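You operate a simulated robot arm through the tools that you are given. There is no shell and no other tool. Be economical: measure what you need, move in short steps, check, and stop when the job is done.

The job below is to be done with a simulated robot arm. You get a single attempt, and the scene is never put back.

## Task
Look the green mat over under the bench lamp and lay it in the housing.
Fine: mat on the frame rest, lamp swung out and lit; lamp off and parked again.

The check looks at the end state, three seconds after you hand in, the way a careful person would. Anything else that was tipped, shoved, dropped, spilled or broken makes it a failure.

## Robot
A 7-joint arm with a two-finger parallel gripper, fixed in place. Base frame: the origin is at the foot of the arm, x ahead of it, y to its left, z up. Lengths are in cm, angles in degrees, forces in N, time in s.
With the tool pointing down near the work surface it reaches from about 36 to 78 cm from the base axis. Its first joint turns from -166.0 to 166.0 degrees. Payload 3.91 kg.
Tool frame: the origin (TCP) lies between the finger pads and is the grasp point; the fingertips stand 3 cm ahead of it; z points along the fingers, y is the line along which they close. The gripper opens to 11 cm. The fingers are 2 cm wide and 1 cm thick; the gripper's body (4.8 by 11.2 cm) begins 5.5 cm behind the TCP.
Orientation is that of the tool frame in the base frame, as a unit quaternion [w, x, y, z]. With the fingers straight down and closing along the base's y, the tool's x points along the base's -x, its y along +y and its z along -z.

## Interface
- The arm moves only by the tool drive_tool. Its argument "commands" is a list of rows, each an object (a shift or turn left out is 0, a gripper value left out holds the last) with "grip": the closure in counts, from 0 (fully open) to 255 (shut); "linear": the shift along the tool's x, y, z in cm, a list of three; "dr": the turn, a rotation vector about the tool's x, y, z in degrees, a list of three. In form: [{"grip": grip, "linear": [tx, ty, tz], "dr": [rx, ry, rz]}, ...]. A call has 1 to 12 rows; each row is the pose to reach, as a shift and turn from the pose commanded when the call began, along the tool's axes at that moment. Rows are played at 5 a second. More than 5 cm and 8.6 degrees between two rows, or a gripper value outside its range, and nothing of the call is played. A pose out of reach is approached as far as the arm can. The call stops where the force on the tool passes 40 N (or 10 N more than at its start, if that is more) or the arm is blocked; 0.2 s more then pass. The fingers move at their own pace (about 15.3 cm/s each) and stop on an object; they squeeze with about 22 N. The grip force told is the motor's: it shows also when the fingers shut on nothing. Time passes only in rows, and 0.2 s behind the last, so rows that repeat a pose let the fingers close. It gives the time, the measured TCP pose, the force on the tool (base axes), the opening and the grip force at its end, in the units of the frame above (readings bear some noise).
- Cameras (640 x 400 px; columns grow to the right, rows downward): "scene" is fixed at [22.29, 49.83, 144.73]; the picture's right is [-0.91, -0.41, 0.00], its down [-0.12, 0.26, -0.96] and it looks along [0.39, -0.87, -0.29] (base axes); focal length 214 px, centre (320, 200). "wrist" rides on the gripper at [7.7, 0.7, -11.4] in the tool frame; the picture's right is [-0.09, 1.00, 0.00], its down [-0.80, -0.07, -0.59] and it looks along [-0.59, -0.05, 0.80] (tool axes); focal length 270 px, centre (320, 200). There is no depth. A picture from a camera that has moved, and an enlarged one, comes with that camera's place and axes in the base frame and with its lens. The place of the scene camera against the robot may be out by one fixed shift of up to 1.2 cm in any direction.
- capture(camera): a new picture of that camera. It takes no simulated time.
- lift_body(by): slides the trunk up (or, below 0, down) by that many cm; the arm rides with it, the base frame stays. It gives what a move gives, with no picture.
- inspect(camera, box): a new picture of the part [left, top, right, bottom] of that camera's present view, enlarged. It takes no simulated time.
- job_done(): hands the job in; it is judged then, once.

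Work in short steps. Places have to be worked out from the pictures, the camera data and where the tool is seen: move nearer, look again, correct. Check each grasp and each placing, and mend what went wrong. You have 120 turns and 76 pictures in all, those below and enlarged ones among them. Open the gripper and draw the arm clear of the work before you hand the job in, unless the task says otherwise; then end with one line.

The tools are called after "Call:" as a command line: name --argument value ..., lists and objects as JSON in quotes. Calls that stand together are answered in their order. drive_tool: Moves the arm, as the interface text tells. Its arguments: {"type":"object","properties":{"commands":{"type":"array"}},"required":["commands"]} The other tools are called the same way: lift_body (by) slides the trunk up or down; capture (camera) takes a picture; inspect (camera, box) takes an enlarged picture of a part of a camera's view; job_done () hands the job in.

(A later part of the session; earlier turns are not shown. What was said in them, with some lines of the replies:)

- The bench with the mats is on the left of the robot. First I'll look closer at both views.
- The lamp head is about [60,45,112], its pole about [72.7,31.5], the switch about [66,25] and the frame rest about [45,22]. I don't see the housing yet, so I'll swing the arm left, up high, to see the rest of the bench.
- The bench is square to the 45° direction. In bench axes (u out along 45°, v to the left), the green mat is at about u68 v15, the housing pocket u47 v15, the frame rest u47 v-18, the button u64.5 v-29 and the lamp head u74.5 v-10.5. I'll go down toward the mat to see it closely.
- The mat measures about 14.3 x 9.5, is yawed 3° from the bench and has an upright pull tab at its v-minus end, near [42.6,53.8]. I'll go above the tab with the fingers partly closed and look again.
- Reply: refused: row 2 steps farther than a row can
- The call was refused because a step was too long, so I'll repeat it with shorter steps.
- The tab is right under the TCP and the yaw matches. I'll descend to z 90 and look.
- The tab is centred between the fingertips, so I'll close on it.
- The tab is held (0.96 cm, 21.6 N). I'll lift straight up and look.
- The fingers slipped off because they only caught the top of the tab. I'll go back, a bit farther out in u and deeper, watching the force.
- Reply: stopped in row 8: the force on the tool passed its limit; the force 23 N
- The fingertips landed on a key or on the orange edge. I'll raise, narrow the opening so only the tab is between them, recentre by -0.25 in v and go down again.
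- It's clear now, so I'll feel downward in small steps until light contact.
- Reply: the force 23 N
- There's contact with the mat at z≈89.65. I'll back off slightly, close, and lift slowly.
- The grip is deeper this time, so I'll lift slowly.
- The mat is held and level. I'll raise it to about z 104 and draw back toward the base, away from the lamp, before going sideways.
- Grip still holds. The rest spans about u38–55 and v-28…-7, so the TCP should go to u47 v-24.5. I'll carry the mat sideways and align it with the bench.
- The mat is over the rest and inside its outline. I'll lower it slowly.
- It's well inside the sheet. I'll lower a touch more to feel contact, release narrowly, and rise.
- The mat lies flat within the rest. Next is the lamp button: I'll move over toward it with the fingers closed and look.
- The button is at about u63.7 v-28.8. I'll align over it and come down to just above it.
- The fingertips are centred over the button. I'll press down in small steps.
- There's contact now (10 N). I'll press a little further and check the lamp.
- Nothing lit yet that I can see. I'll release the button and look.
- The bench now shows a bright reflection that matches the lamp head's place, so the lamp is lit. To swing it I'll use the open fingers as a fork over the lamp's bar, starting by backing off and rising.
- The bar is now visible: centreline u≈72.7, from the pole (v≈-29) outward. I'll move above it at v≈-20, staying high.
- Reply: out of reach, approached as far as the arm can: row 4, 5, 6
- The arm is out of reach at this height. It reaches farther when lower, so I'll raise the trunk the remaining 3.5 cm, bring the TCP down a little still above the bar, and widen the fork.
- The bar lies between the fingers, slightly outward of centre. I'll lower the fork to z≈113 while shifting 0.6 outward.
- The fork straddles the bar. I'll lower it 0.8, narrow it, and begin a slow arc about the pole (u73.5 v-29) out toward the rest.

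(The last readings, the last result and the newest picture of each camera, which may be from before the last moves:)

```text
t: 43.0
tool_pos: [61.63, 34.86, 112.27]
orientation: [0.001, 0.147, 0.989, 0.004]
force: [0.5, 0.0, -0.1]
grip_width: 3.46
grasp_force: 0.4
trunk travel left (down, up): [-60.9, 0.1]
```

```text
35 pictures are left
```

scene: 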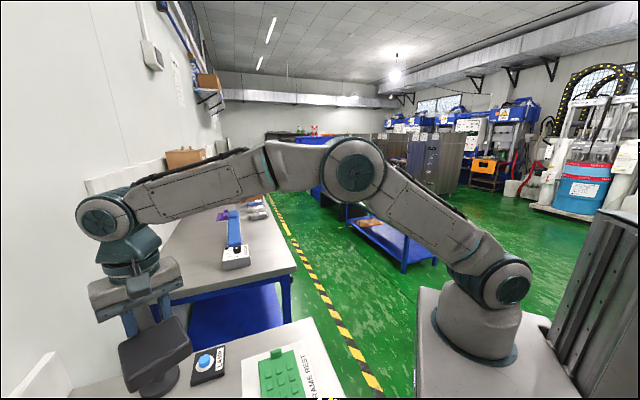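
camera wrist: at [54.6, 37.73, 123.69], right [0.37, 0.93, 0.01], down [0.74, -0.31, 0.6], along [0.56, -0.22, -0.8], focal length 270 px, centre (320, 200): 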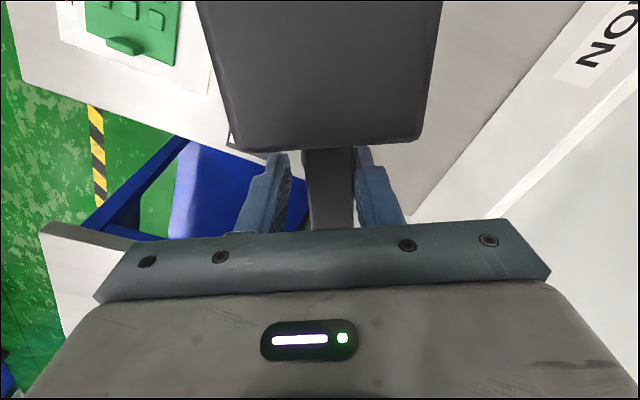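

The bar follows the fork with the head turning toward the rest. I'll continue the arc to about 68°.

Call:
drive_tool --commands '[{"linear": [-0.1, -0.79, 0], "dr": [0, 0, -4]}, {"linear": [-0.25, -1.57, 0], "dr": [0, 0, -8]}, {"linear": [-0.5, -2.31, 0], "dr": [0, 0, -12]}, {"linear": [-0.75, -3.05, 0], "dr": [0, 0, -16]}, {"linear": [-1.03, -3.76, 0], "dr": [0, 0, -20]}, {"linear": [-1.32, -4.47, 0], "dr": [0, 0, -24]}, {"linear": [-1.66, -5.16, 0], "dr": [0, 0, -28]}, {"linear": [-2.04, -5.83, 0], "dr": [0, 0, -32]}, {"linear": [-2.47, -6.47, 0], "dr": [0, 0, -36]}, {"linear": [-2.94, -7.07, 0], "dr": [0, 0, -40]}, {"linear": [-2.94, -7.07, 0], "dr": [0, 0, -40]}]'

Call:
capture --camera "wrist"

Call:
capture --camera "scene"

```text
t: 45.4
tool_pos: [62.57, 27.18, 111.98]
orientation: [0.003, -0.199, 0.98, 0.003]
force: [-0.2, -0.3, -0.4]
grip_width: 3.45
grasp_force: 0.1
trunk travel left (down, up): [-60.9, 0.1]
```

```text
34 pictures are left
camera wrist: at [55.15, 24.81, 123.53], right [-0.31, 0.95, 0.01], down [0.76, 0.24, 0.6], along [0.57, 0.19, -0.8], focal length 270 px, centre (320, 200)
```

wrist: 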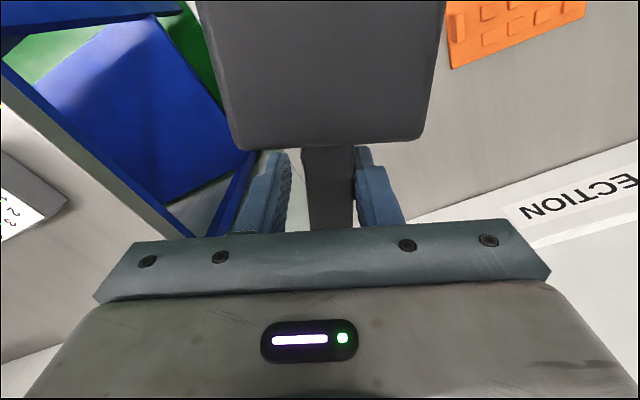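

```text
33 pictures are left
```

scene: 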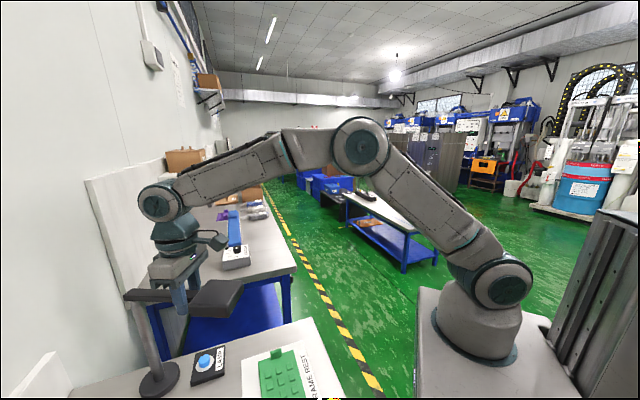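

The lamp head now points toward the rest. I'll check the light on the mat.

Call:
inspect --camera "scene" --box '[110, 230, 350, 400]'

```text
2.35 times, centred on (230, 315) of scene
camera zoom: at [22.29, 49.83, 144.73], right [-0.91, -0.41, 0.0], down [-0.12, 0.26, -0.96], along [0.39, -0.87, -0.29], focal length 505 px, centre (532, -71)
```

zoom: 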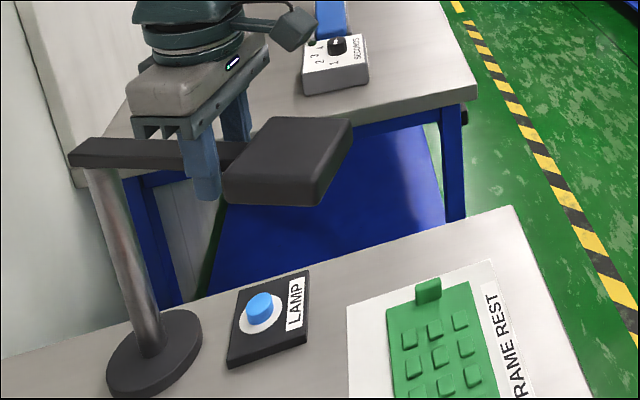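

The lamp is out at about 68°, facing the rest. I'll hold here a moment, then sweep gently on to about 90° so it is definitely swung out, and hold again.

Call:
drive_tool --commands '[{"linear": [0, 0, 0]}, {"linear": [0, 0, 0]}, {"linear": [0, 0, 0]}, {"linear": [0, 0, 0]}, {"linear": [0, 0, 0]}, {"linear": [-0.06, -1.13, 0], "dr": [0, 0, -6]}, {"linear": [-0.24, -2.25, 0], "dr": [0, 0, -12]}, {"linear": [-0.53, -3.34, 0], "dr": [0, 0, -18]}, {"linear": [-0.86, -4.22, 0], "dr": [0, 0, -23]}, {"linear": [-0.86, -4.22, 0], "dr": [0, 0, -23]}, {"linear": [-0.86, -4.22, 0], "dr": [0, 0, -23]}, {"linear": [-0.86, -4.22, 0], "dr": [0, 0, -23]}]'

Call:
inspect --camera "scene" --box '[110, 230, 350, 400]'

```text
t: 48.0
tool_pos: [64.62, 24.7, 112.14]
orientation: [0.001, -0.394, 0.919, 0.002]
force: [-20.6, 27.3, -8.7]
grip_width: 5.11
grasp_force: 16.6
trunk travel left (down, up): [-60.9, 0.1]
```

```text
2.35 times, centred on (230, 315) of scene
camera zoom: at [22.29, 49.83, 144.73], right [-0.91, -0.41, 0.0], down [-0.12, 0.26, -0.96], along [0.39, -0.87, -0.29], focal length 505 px, centre (532, -71)
```

zoom: 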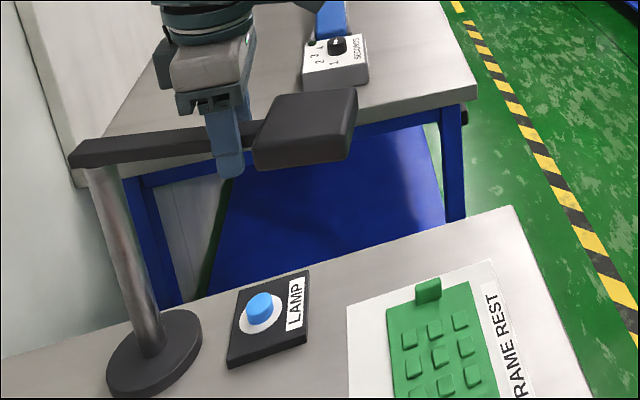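

I hit the lamp's outer end stop (35 N on the fork), so it is fully swung out and lit. I'll ease back now and swing it toward its parking place.

Call:
drive_tool --commands '[{"linear": [-0.06, 1.13, 0], "dr": [0, 0, 6]}, {"linear": [-0.24, 2.25, 0], "dr": [0, 0, 12]}, {"linear": [-0.53, 3.34, 0], "dr": [0, 0, 18]}, {"linear": [-0.93, 4.39, 0], "dr": [0, 0, 24]}, {"linear": [-1.45, 5.4, 0], "dr": [0, 0, 30]}, {"linear": [-2.06, 6.35, 0], "dr": [0, 0, 36]}, {"linear": [-2.77, 7.23, 0], "dr": [0, 0, 42]}, {"linear": [-3.57, 8.03, 0], "dr": [0, 0, 48]}, {"linear": [-4.45, 8.74, 0], "dr": [0, 0, 54]}, {"linear": [-5.4, 9.35, 0], "dr": [0, 0, 60]}, {"linear": [-6.41, 9.87, 0], "dr": [0, 0, 66]}, {"linear": [-7.46, 10.27, 0], "dr": [0, 0, 72]}]'

Call:
capture --camera "wrist"

Call:
capture --camera "scene"

```text
t: 50.6
tool_pos: [62.65, 36.23, 112.24]
orientation: [0.0, 0.225, 0.974, 0.004]
force: [-0.1, -0.7, -1.0]
grip_width: 3.47
grasp_force: 0.4
trunk travel left (down, up): [-60.9, 0.1]
```

```text
30 pictures are left
camera wrist: at [56.11, 40.23, 123.71], right [0.52, 0.86, 0.01], down [0.69, -0.42, 0.59], along [0.51, -0.3, -0.8], focal length 270 px, centre (320, 200)
```

wrist: 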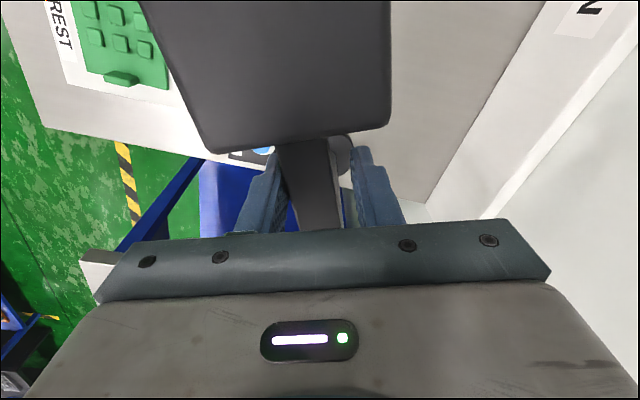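

```text
29 pictures are left
```

scene: 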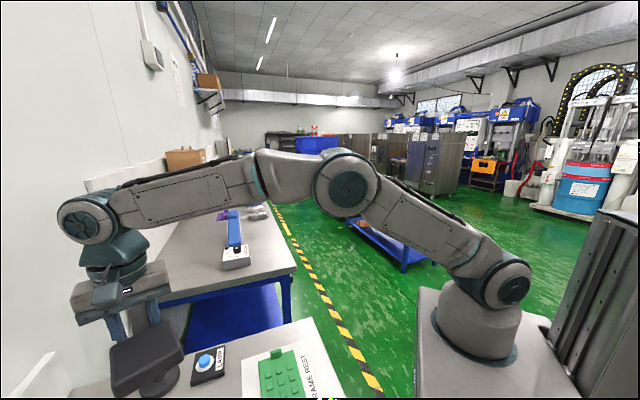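

The lamp is coming back. I'll narrow the fork for less play and finish the arc to the original fork position (u73.8).

Call:
drive_tool --commands '[{"grip": 192}, {"linear": [-0.03, 0.76, 0], "dr": [0, 0, 4]}, {"linear": [-0.11, 1.52, 0], "dr": [0, 0, 8]}, {"linear": [-0.24, 2.27, 0], "dr": [0, 0, 12]}, {"linear": [-0.42, 3.01, 0], "dr": [0, 0, 16]}, {"linear": [-0.6, 3.56, 0], "dr": [0, 0, 19]}, {"linear": [-0.68, 3.84, 0], "dr": [0, 0, 20.5]}, {"linear": [-0.68, 3.84, 0], "dr": [0, 0, 20.5]}]'

Call:
capture --camera "wrist"

Call:
inspect --camera "scene" --box '[0, 190, 240, 400]'

```text
t: 52.4
tool_pos: [64.91, 39.38, 112.33]
orientation: [0.0, 0.394, 0.919, 0.005]
force: [-0.9, -1.5, -0.4]
grip_width: 2.75
grasp_force: 0.3
trunk travel left (down, up): [-60.9, 0.1]
```

```text
28 pictures are left
camera wrist: at [60.2, 45.4, 123.75], right [0.78, 0.62, 0.01], down [0.5, -0.63, 0.59], along [0.37, -0.46, -0.81], focal length 270 px, centre (320, 200)
```

wrist: 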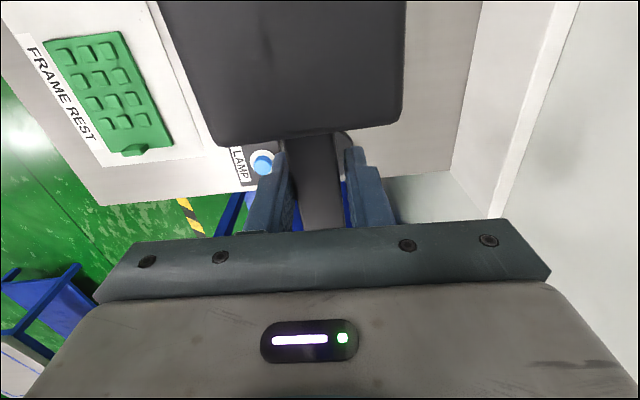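

```text
1.90 times, centred on (120, 295) of scene
camera zoom: at [22.29, 49.83, 144.73], right [-0.91, -0.41, 0.0], down [-0.12, 0.26, -0.96], along [0.39, -0.87, -0.29], focal length 408 px, centre (701, 19)
```

zoom: 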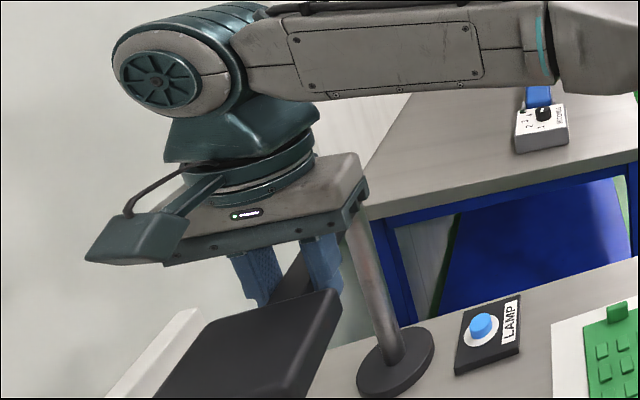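

Slightly short of the original parked place (about 10 px in the enlarged view). I'll nudge it a bit further outward.

Call:
drive_tool --commands '[{"linear": [0, 0.3, 0], "dr": [0, 0, 1]}, {"linear": [0, 0.6, 0], "dr": [0, 0, 2]}, {"linear": [0, 0.6, 0], "dr": [0, 0, 2]}]'

Call:
inspect --camera "scene" --box '[0, 190, 240, 400]'

```text
t: 53.2
tool_pos: [65.44, 39.65, 112.37]
orientation: [-0.001, 0.411, 0.911, 0.005]
force: [-6.5, -5.5, -1.2]
grip_width: 3.17
grasp_force: 4.2
trunk travel left (down, up): [-60.9, 0.1]
```

```text
1.90 times, centred on (120, 295) of scene
camera zoom: at [22.29, 49.83, 144.73], right [-0.91, -0.41, 0.0], down [-0.12, 0.26, -0.96], along [0.39, -0.87, -0.29], focal length 408 px, centre (701, 19)
```

zoom: 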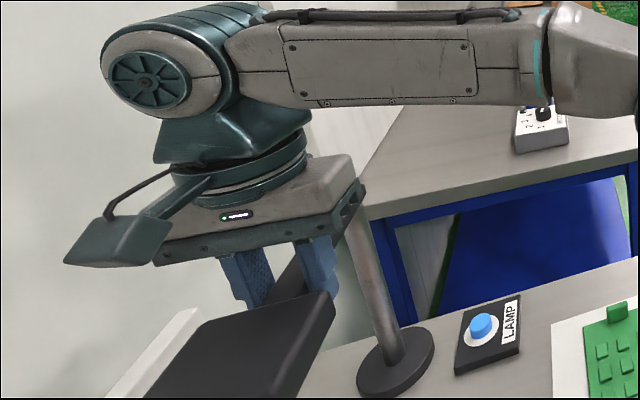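

The lamp is back at its original place, against its stop. I'll open the fork and rise straight off.

Call:
drive_tool --commands '[{"grip": 110}, {"grip": 110}, {"linear": [0, 0, -2]}, {"linear": [0, 0, -4.5]}, {"linear": [0, -2, -8]}, {"linear": [0, -5, -11]}, {"linear": [0, -9, -13]}, {"linear": [-1, -13, -14]}, {"linear": [-3, -16, -14]}, {"linear": [-5, -19, -14]}, {"linear": [-5, -19, -14]}]'

Call:
inspect --camera "scene" --box '[0, 190, 240, 400]'

```text
t: 55.6
tool_pos: [64.85, 27.25, 130.74]
orientation: [0.001, 0.41, 0.912, 0.004]
force: [-0.2, 0.0, 0.1]
grip_width: 6.25
grasp_force: 0.0
out of reach, approached as far as the arm can: row 3, 4, 6, 7, 8, 9, 10, 11
trunk travel left (down, up): [-60.9, 0.1]
```

```text
1.90 times, centred on (120, 295) of scene
camera zoom: at [22.29, 49.83, 144.73], right [-0.91, -0.41, 0.0], down [-0.12, 0.26, -0.96], along [0.39, -0.87, -0.29], focal length 408 px, centre (701, 19)
```

zoom: 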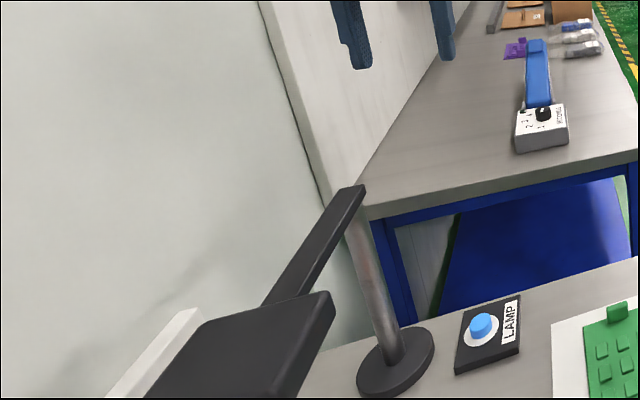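

The lamp is parked exactly where it started. Next is switching it off: I'll rotate the tool back and close the fingers.

Call:
drive_tool --commands '[{"grip": 255, "linear": [-0.2, -0.2, 0], "dr": [0, 0, -7.8]}, {"linear": [-0.4, -0.5, 0], "dr": [0, 0, -15.6]}, {"linear": [-0.6, -0.7, 0], "dr": [0, 0, -23.4]}, {"linear": [-0.8, -1, 0], "dr": [0, 0, -31.2]}, {"linear": [-1, -1.2, 0], "dr": [0, 0, -39]}, {"linear": [-1.2, -1.5, 0], "dr": [0, 0, -46.8]}, {"linear": [-1.4, -1.7, 0], "dr": [0, 0, -54.6]}, {"linear": [-1.6, -2, 0], "dr": [0, 0, -62.4]}, {"linear": [-1.8, -2.2, 0], "dr": [0, 0, -70.2]}, {"linear": [-2, -2.5, 0], "dr": [0, 0, -78]}, {"linear": [-2.2, -2.7, 0], "dr": [0, 0, -85.8]}, {"linear": [-2.4, -2.96, 0], "dr": [0, 0, -93.4]}]'

```text
t: 58.2
tool_pos: [64.09, 22.99, 130.8]
orientation: [0.005, -0.382, 0.924, 0.003]
force: [-0.1, 0.1, 0.3]
grip_width: 0.0
grasp_force: 21.5
out of reach, approached as far as the arm can: row 2, 3
trunk travel left (down, up): [-60.9, 0.1]
```

Aligned. I'll descend to just above the button.

Call:
drive_tool --commands '[{"linear": [0, 0.3, 4]}, {"linear": [0, 0.3, 8]}, {"linear": [0, 0.3, 12]}, {"linear": [0, 0.3, 16]}, {"linear": [0, 0.3, 20]}, {"linear": [-0.5, 0.3, 24]}, {"linear": [-1, 0.3, 28]}, {"linear": [-1.5, 0.3, 32]}, {"linear": [-2, 0.3, 35]}, {"linear": [-2, 0.3, 37]}, {"linear": [-2, 0.3, 37]}]'

Call:
capture --camera "wrist"

```text
t: 60.6
tool_pos: [65.47, 24.89, 93.59]
orientation: [0.003, -0.382, 0.924, 0.002]
force: [-0.8, -0.1, -0.3]
grip_width: 0.02
grasp_force: 21.7
trunk travel left (down, up): [-60.9, 0.1]
```

```text
24 pictures are left
camera wrist: at [59.45, 19.93, 104.96], right [-0.64, 0.77, 0.0], down [0.61, 0.51, 0.6], along [0.46, 0.39, -0.8], focal length 270 px, centre (320, 200)
```

wrist: 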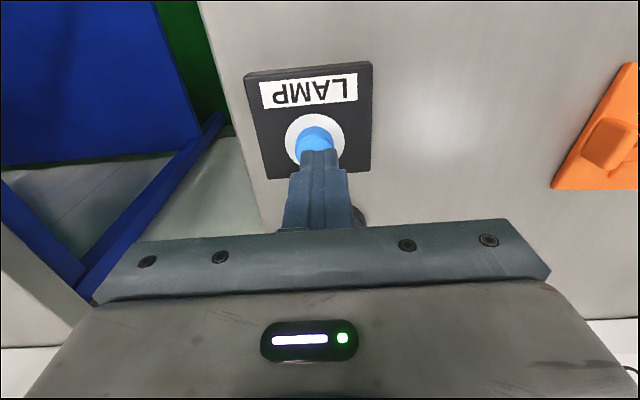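

The lamp reflection is still there at right, which confirms it's lit. I'll press the button again the same way, then rise.

Call:
drive_tool --commands '[{"linear": [0.15, 0, 0.6]}, {"linear": [0.15, 0, 1.2]}, {"linear": [0.15, 0, 1.8]}, {"linear": [0.15, 0, 2.2]}, {"linear": [0.15, 0, 2.6]}, {"linear": [0.15, 0, 2.9]}]'

Call:
drive_tool --commands '[{"linear": [0, 0, -1]}, {"linear": [0, 0, -2.8]}, {"linear": [0, 0, -2.8]}]'

Call:
capture --camera "wrist"

```text
t: 62.0
tool_pos: [65.27, 24.79, 91.16]
orientation: [0.007, -0.382, 0.924, 0.003]
force: [-0.9, -0.6, 19.9]
grip_width: 0.01
grasp_force: 21.5
trunk travel left (down, up): [-60.9, 0.1]
```

```text
t: 62.8
tool_pos: [65.13, 24.79, 93.58]
orientation: [0.002, -0.382, 0.924, 0.004]
force: [0.3, 0.8, -0.4]
grip_width: 0.0
grasp_force: 22.0
trunk travel left (down, up): [-60.9, 0.1]
```

```text
23 pictures are left
camera wrist: at [59.33, 19.87, 104.93], right [-0.64, 0.77, 0.0], down [0.62, 0.51, 0.6], along [0.46, 0.39, -0.8], focal length 270 px, centre (320, 200)
```

wrist: 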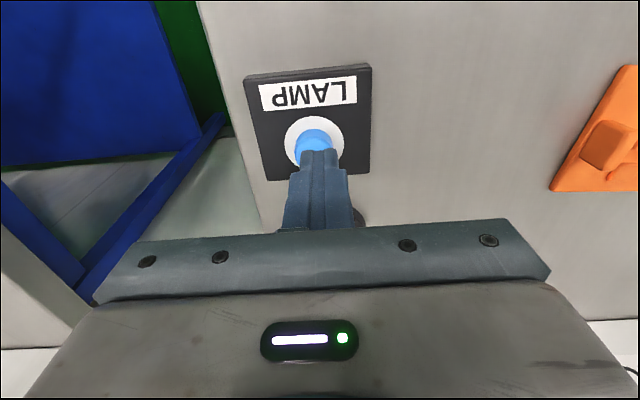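

The reflection is gone, so the lamp is off. I'll rise and go back over the mat's tab.

Call:
drive_tool --commands '[{"linear": [0, 0, -4]}, {"linear": [0, 0, -8]}, {"linear": [2, 0.5, -11]}, {"linear": [5.5, 1.3, -11]}, {"linear": [9, 2.1, -11]}, {"grip": 200, "linear": [12.5, 2.9, -11]}, {"linear": [16.7, 3.9, -11]}, {"linear": [16.7, 3.9, -9]}, {"linear": [16.7, 3.9, -9]}]'

Call:
capture --camera "wrist"

```text
t: 64.8
tool_pos: [50.75, 15.76, 102.5]
orientation: [0.003, -0.382, 0.924, 0.003]
force: [0.2, -0.6, 0.0]
grip_width: 2.37
grasp_force: 0.1
trunk travel left (down, up): [-60.9, 0.1]
```

```text
22 pictures are left
camera wrist: at [44.73, 10.82, 113.83], right [-0.64, 0.77, 0.0], down [0.61, 0.51, 0.6], along [0.46, 0.39, -0.8], focal length 270 px, centre (320, 200)
```

wrist: 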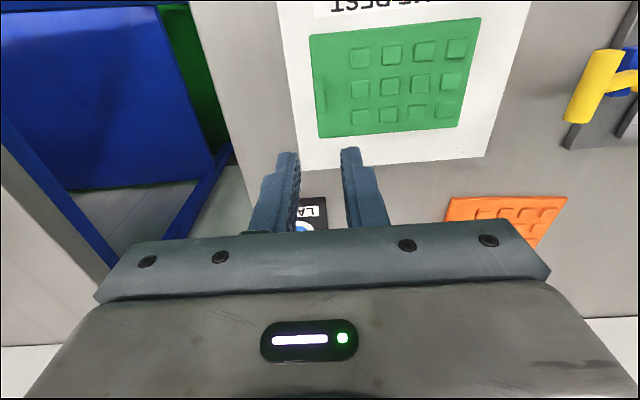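

Call:
drive_tool --commands '[{"linear": [0, 0, 4]}, {"linear": [0, 0, 8]}, {"linear": [0, 0, 11]}, {"linear": [0, 0, 12]}, {"linear": [0, 0, 12.3]}, {"linear": [0, 0, 12.5]}, {"linear": [0, 0, 12.5]}]'

Call:
inspect --camera "wrist" --box '[220, 100, 420, 225]'

```text
t: 66.4
tool_pos: [50.79, 15.81, 89.87]
orientation: [0.003, -0.382, 0.924, 0.001]
force: [0.1, -0.4, 0.1]
grip_width: 2.38
grasp_force: 0.1
trunk travel left (down, up): [-60.9, 0.1]
```

```text
3.20 times, centred on (320, 162) of wrist
camera zoom: at [44.85, 10.91, 101.31], right [-0.64, 0.77, 0.0], down [0.61, 0.51, 0.6], along [0.46, 0.39, -0.8], focal length 865 px, centre (320, 320)
```

zoom: 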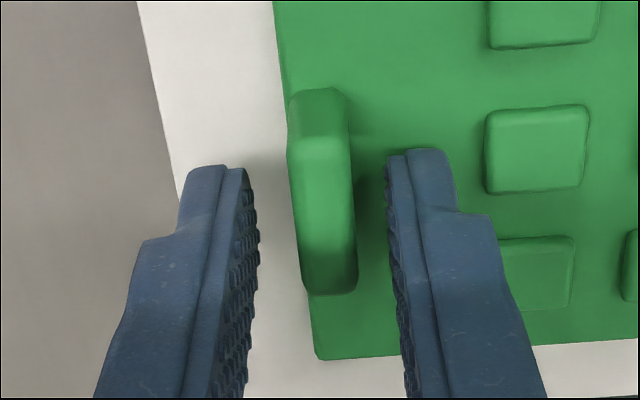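

Well bracketed. I'll feel down for the mat as before.

Call:
drive_tool --commands '[{"linear": [0, 0, 0.2]}, {"linear": [0, 0, 0.4]}, {"linear": [0, 0, 0.4]}]'

```text
t: 67.2
tool_pos: [50.69, 15.89, 89.86]
orientation: [0.006, -0.381, 0.924, 0.003]
force: [0.9, 0.3, 37.7]
grip_width: 2.37
grasp_force: 0.1
trunk travel left (down, up): [-60.9, 0.1]
```

There's contact at 89.85. I'll back off 0.35, close, and lift slowly.

Call:
drive_tool --commands '[{"linear": [0, 0, -0.35]}, {"grip": 255, "linear": [0, 0, -0.35]}, {"linear": [0, 0, -0.35]}, {"linear": [0, 0, -0.35]}, {"linear": [0, 0, -0.35]}, {"linear": [0, 0, -0.6]}, {"linear": [0, 0, -0.9]}, {"linear": [0, 0, -1.2]}, {"linear": [0, 0, -1.6]}, {"linear": [0, 0, -2.2]}, {"linear": [0, 0, -3]}, {"linear": [0, 0, -4]}]'

Call:
capture --camera "wrist"

```text
t: 69.8
tool_pos: [50.74, 15.82, 93.67]
orientation: [0.004, -0.382, 0.924, 0.002]
force: [0.1, 0.4, -0.4]
grip_width: 0.92
grasp_force: 21.9
trunk travel left (down, up): [-60.9, 0.1]
```

```text
20 pictures are left
camera wrist: at [44.8, 10.87, 104.97], right [-0.64, 0.77, 0.0], down [0.61, 0.51, 0.6], along [0.46, 0.39, -0.8], focal length 270 px, centre (320, 200)
```

wrist: 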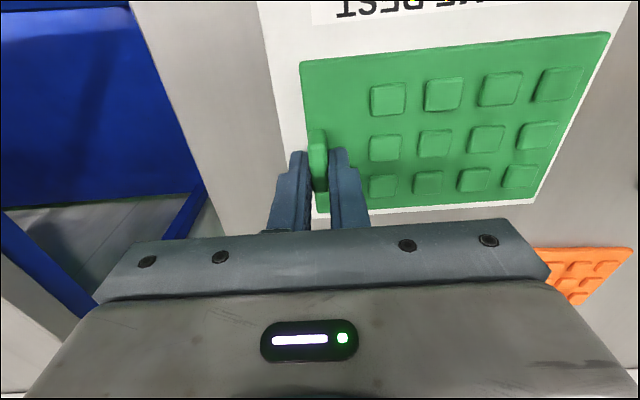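

Held firmly. I'll lift and carry it partway toward the housing, then look at the pocket from an offset.

Call:
drive_tool --commands '[{"linear": [0, 0, -2]}, {"linear": [0, 0, -5]}, {"linear": [0, 0, -8]}, {"linear": [0, 0, -11]}, {"linear": [0, 1, -13]}, {"linear": [0, 3.5, -14]}, {"linear": [0, 6.5, -14]}, {"linear": [0, 9.5, -14]}, {"linear": [0, 11.5, -14]}, {"linear": [0, 12, -14]}, {"linear": [0, 12, -14]}]'

Call:
capture --camera "wrist"

```text
t: 72.2
tool_pos: [41.99, 24.15, 107.8]
orientation: [0.004, -0.382, 0.924, 0.002]
force: [0.4, 0.7, -1.5]
grip_width: 0.94
grasp_force: 22.4
trunk travel left (down, up): [-60.9, 0.1]
```

```text
19 pictures are left
camera wrist: at [36.23, 19.21, 119.04], right [-0.64, 0.77, 0.0], down [0.61, 0.51, 0.6], along [0.46, 0.39, -0.8], focal length 270 px, centre (320, 200)
```

wrist: 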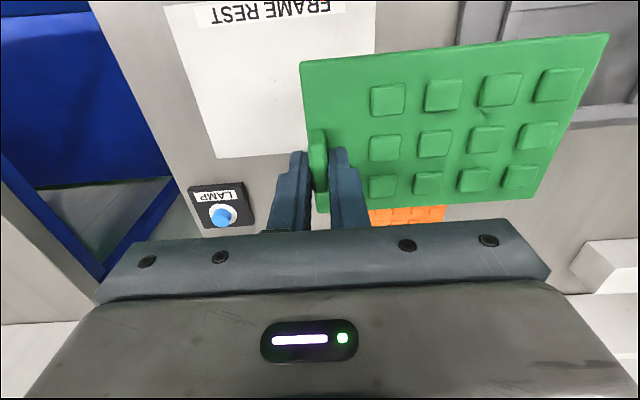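

The mat hides the housing from here. I'll raise and pass over to its far side, where the pocket will be visible to the left of the held mat.

Call:
drive_tool --commands '[{"linear": [0, 1, -2]}, {"linear": [0, 4, -4]}, {"linear": [0, 8, -6]}, {"linear": [0, 12, -8]}, {"linear": [0, 16, -10]}, {"linear": [0, 20, -10]}, {"linear": [0, 24, -10]}, {"linear": [0, 28, -10]}, {"linear": [0, 32, -10]}, {"linear": [0, 36, -10]}, {"linear": [0, 39.5, -10]}, {"linear": [0, 42, -10]}]'

Call:
capture --camera "wrist"

Call:
inspect --camera "wrist" --box '[100, 0, 340, 150]'

```text
t: 74.8
tool_pos: [12.34, 54.08, 117.63]
orientation: [0.003, -0.382, 0.924, 0.003]
force: [0.2, 0.6, -2.0]
grip_width: 0.95
grasp_force: 22.1
trunk travel left (down, up): [-60.9, 0.1]
```

```text
18 pictures are left
camera wrist: at [6.54, 49.08, 129.01], right [-0.64, 0.77, 0.0], down [0.62, 0.51, 0.6], along [0.46, 0.39, -0.8], focal length 270 px, centre (320, 200)
```

wrist: 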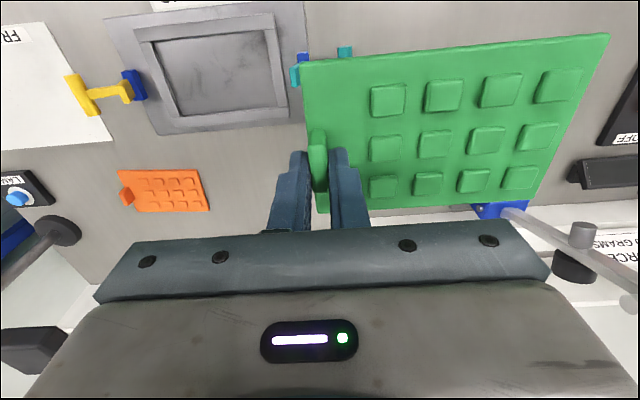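

```text
2.67 times, centred on (220, 75) of wrist
camera zoom: at [6.54, 49.08, 129.01], right [-0.64, 0.77, 0.0], down [0.62, 0.51, 0.6], along [0.46, 0.39, -0.8], focal length 721 px, centre (587, 533)
```

zoom: 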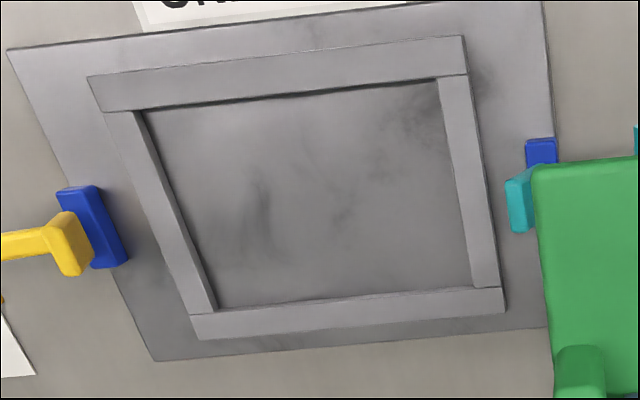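

The pocket measures about u41.7–51.7 and v7.4–22.45, square to the bench, and the held mat's centre is about (-0.6, +6.7) from the TCP. I'll go to TCP u47.3 v8.3 and hover low over it.

Call:
drive_tool --commands '[{"linear": [0, -1.5, 0]}, {"linear": [0, -5, 0]}, {"linear": [0, -9, 0]}, {"linear": [-0.1, -13, 2]}, {"linear": [-0.2, -17, 5]}, {"linear": [-0.3, -20, 8]}, {"linear": [-0.3, -21.2, 12]}, {"linear": [-0.3, -21.2, 16]}, {"linear": [-0.3, -21.2, 20]}, {"linear": [-0.3, -21.2, 22.5]}, {"linear": [-0.3, -21.2, 23.5]}, {"linear": [-0.3, -21.2, 23.5]}]'

Call:
capture --camera "wrist"

```text
t: 77.4
tool_pos: [27.79, 39.45, 94.02]
orientation: [0.005, -0.382, 0.924, 0.003]
force: [-0.6, 0.2, -1.0]
grip_width: 0.95
grasp_force: 22.1
trunk travel left (down, up): [-60.9, 0.1]
```

```text
16 pictures are left
camera wrist: at [21.83, 34.38, 105.42], right [-0.64, 0.77, 0.0], down [0.61, 0.51, 0.6], along [0.46, 0.39, -0.8], focal length 270 px, centre (320, 200)
```

wrist: 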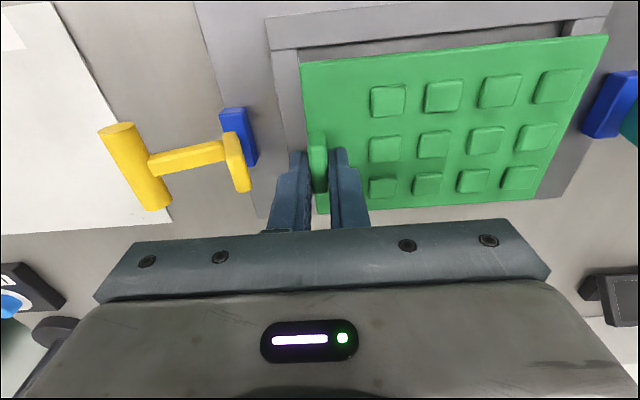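

The position agrees with the pocket edges. I'll lower to just above the rails, trimming u by -0.2, and inspect.

Call:
drive_tool --commands '[{"linear": [0.2, 0, 1]}, {"linear": [0.2, 0, 1.8]}, {"linear": [0.2, 0, 2.2]}, {"linear": [0.2, 0, 2.2]}]'

Call:
inspect --camera "wrist" --box '[240, 0, 640, 230]'

Call:
inspect --camera "scene" --box '[200, 250, 440, 400]'

```text
t: 78.4
tool_pos: [27.59, 39.23, 91.95]
orientation: [0.004, -0.382, 0.924, 0.003]
force: [-0.6, -0.9, -1.6]
grip_width: 0.96
grasp_force: 21.6
trunk travel left (down, up): [-60.9, 0.1]
```

```text
1.60 times, centred on (440, 115) of wrist
camera zoom: at [21.71, 34.23, 103.3], right [-0.64, 0.77, 0.0], down [0.61, 0.51, 0.6], along [0.46, 0.39, -0.8], focal length 432 px, centre (128, 336)
```

zoom: 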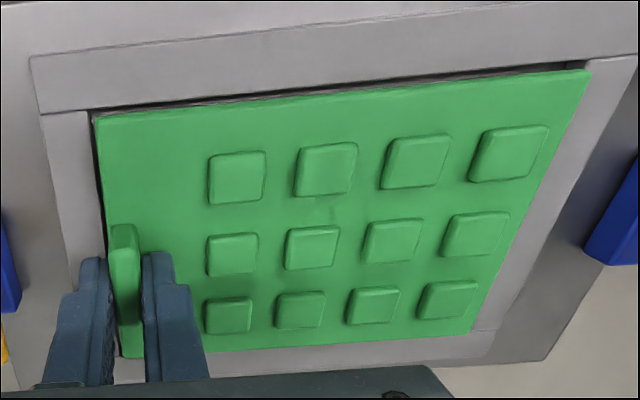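

```text
2.67 times, centred on (320, 325) of scene
camera zoom: at [22.29, 49.83, 144.73], right [-0.91, -0.41, 0.0], down [-0.12, 0.26, -0.96], along [0.39, -0.87, -0.29], focal length 572 px, centre (320, -133)
```

zoom: 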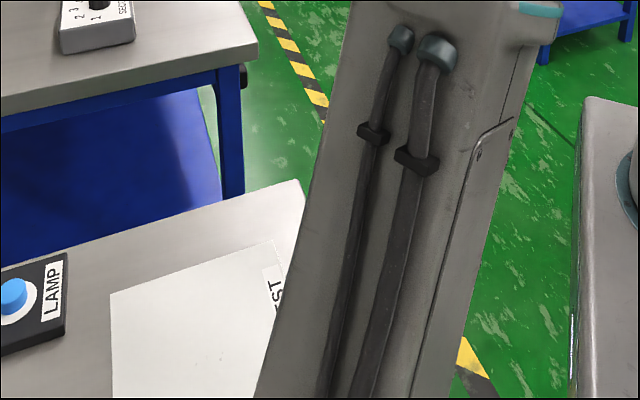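

It's centred within the pocket outline. I'll lower gently, watching the force.

Call:
drive_tool --commands '[{"linear": [-0.05, 0, 0.3]}, {"linear": [-0.05, 0, 0.6]}, {"linear": [-0.05, 0, 0.8]}, {"linear": [-0.05, 0, 0.8]}]'

Call:
inspect --camera "wrist" --box '[240, 0, 640, 230]'

```text
t: 79.4
tool_pos: [27.61, 39.3, 91.13]
orientation: [0.004, -0.382, 0.924, 0.002]
force: [-0.2, 0.0, -0.7]
grip_width: 0.96
grasp_force: 22.1
trunk travel left (down, up): [-60.9, 0.1]
```

```text
1.60 times, centred on (440, 115) of wrist
camera zoom: at [21.74, 34.25, 102.51], right [-0.64, 0.77, 0.0], down [0.61, 0.51, 0.6], along [0.46, 0.39, -0.8], focal length 432 px, centre (128, 336)
```

zoom: 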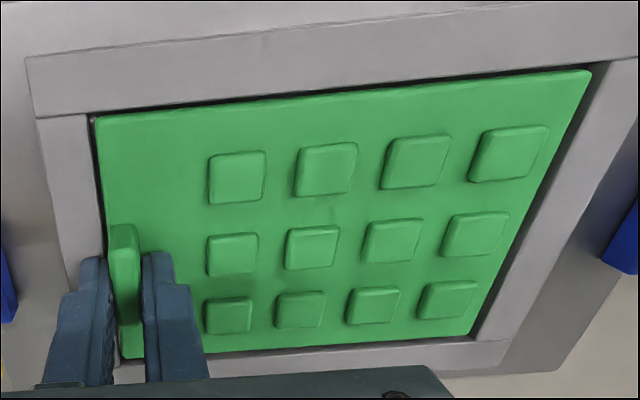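

There are even gaps on all sides. Lowering further.

Call:
drive_tool --commands '[{"linear": [0, 0, 0.3]}, {"linear": [0, 0, 0.6]}, {"linear": [0, 0, 0.8]}, {"linear": [0, 0, 0.8]}]'

Call:
inspect --camera "wrist" --box '[240, 0, 640, 230]'

```text
t: 80.1
tool_pos: [27.69, 39.26, 91.0]
orientation: [0.008, -0.381, 0.924, 0.005]
force: [-4.3, -8.3, 25.6]
grip_width: 0.93
grasp_force: 22.0
trunk travel left (down, up): [-60.9, 0.1]
stopped in row 3: the force on the tool passed its limit (the readings are from after the stop); the commanded pose is now the measured one
```

```text
1.60 times, centred on (440, 115) of wrist
camera zoom: at [21.67, 34.16, 102.33], right [-0.64, 0.77, 0.0], down [0.61, 0.51, 0.61], along [0.46, 0.39, -0.8], focal length 432 px, centre (128, 336)
```

zoom: 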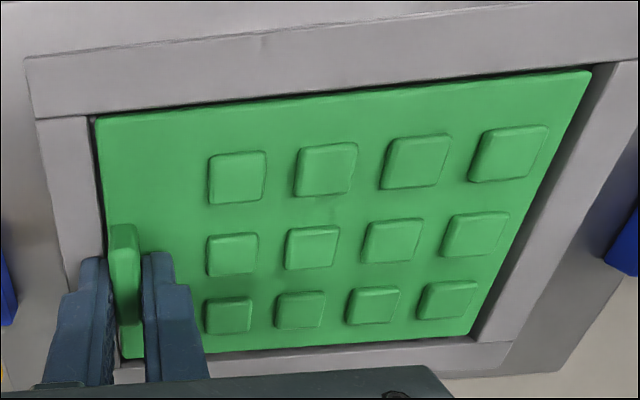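

The left fingertip has come onto the rail (z≈88) and the mat is inside the pocket edges. I'll ease up 0.1, release narrowly, and rise.

Call:
drive_tool --commands '[{"linear": [0, 0, -0.1]}, {"grip": 225, "linear": [0, 0, -0.1]}, {"grip": 200, "linear": [0, 0, -0.15]}, {"linear": [0, 0, -0.3]}, {"linear": [0, 0, -1]}, {"linear": [0, 0, -3]}, {"linear": [0, 0, -6]}, {"linear": [0, 0, -10]}, {"linear": [0, 0, -13]}, {"linear": [0, 0, -13]}]'

Call:
capture --camera "wrist"

Call:
inspect --camera "wrist" --box '[240, 0, 560, 180]'

```text
t: 82.3
tool_pos: [27.69, 39.24, 103.7]
orientation: [0.005, -0.381, 0.924, 0.004]
force: [0.1, 2.0, 0.7]
grip_width: 2.42
grasp_force: 0.0
trunk travel left (down, up): [-60.9, 0.1]
```

```text
11 pictures are left
camera wrist: at [21.69, 34.18, 115.09], right [-0.64, 0.77, 0.0], down [0.61, 0.51, 0.6], along [0.46, 0.39, -0.8], focal length 270 px, centre (320, 200)
```

wrist: 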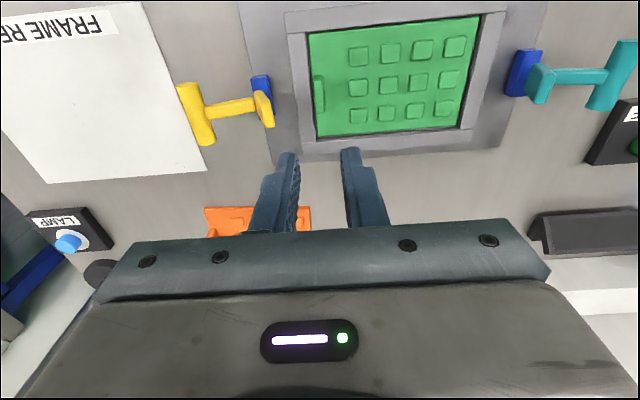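

```text
2.00 times, centred on (400, 90) of wrist
camera zoom: at [21.69, 34.18, 115.09], right [-0.64, 0.77, 0.0], down [0.61, 0.51, 0.6], along [0.46, 0.39, -0.8], focal length 541 px, centre (160, 420)
```

zoom: 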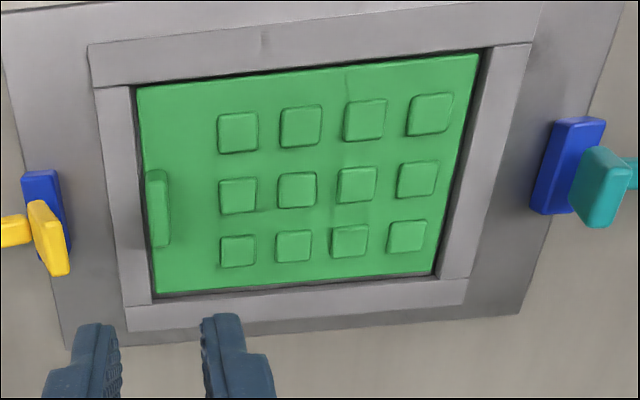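

The mat is in the pocket with gaps at the sides. I'll draw clear to the far side and check from an oblique angle that it lies flat.

Call:
drive_tool --commands '[{"grip": 0, "linear": [0, 2, -4]}, {"linear": [0, 5, -8]}, {"linear": [0, 9, -11]}, {"linear": [0, 13, -14]}, {"linear": [0, 17, -14]}, {"linear": [0, 21, -14]}, {"linear": [0, 21, -14]}]'

Call:
inspect --camera "wrist" --box '[100, 0, 340, 150]'

Call:
capture --camera "scene"

```text
t: 83.9
tool_pos: [12.64, 53.99, 117.9]
orientation: [0.006, -0.381, 0.924, 0.004]
force: [-0.6, -0.7, -0.5]
grip_width: 11.0
grasp_force: 0.0
trunk travel left (down, up): [-60.9, 0.1]
```

```text
2.67 times, centred on (220, 75) of wrist
camera zoom: at [6.79, 48.93, 129.14], right [-0.64, 0.77, 0.0], down [0.61, 0.51, 0.61], along [0.46, 0.39, -0.8], focal length 721 px, centre (587, 533)
```

zoom: 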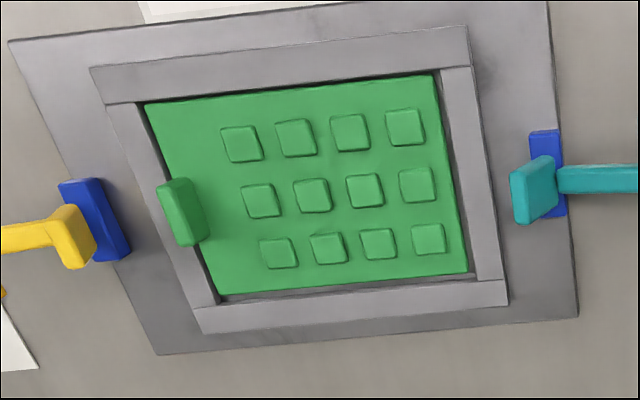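

```text
8 pictures are left
```

scene: 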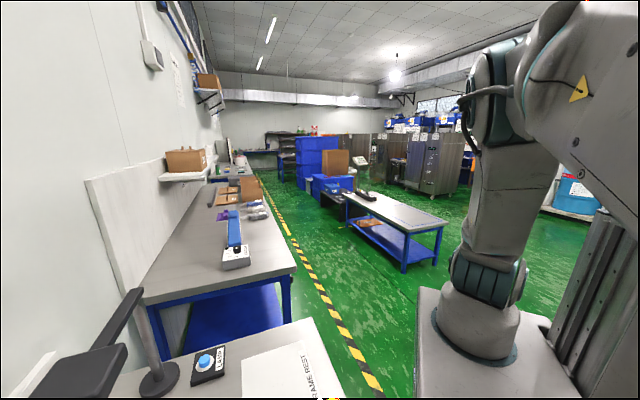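

The mat lies flat inside all four rails, the lamp is parked and off, nothing else was disturbed, and the gripper is open and clear. Handing in.

Call:
job_done

```text
The job is handed in.
```

I looked the green mat over on the frame rest with the lamp lit and swung out to its end stop. The lamp is now off and parked where it started, and the mat lies flat in the housing.
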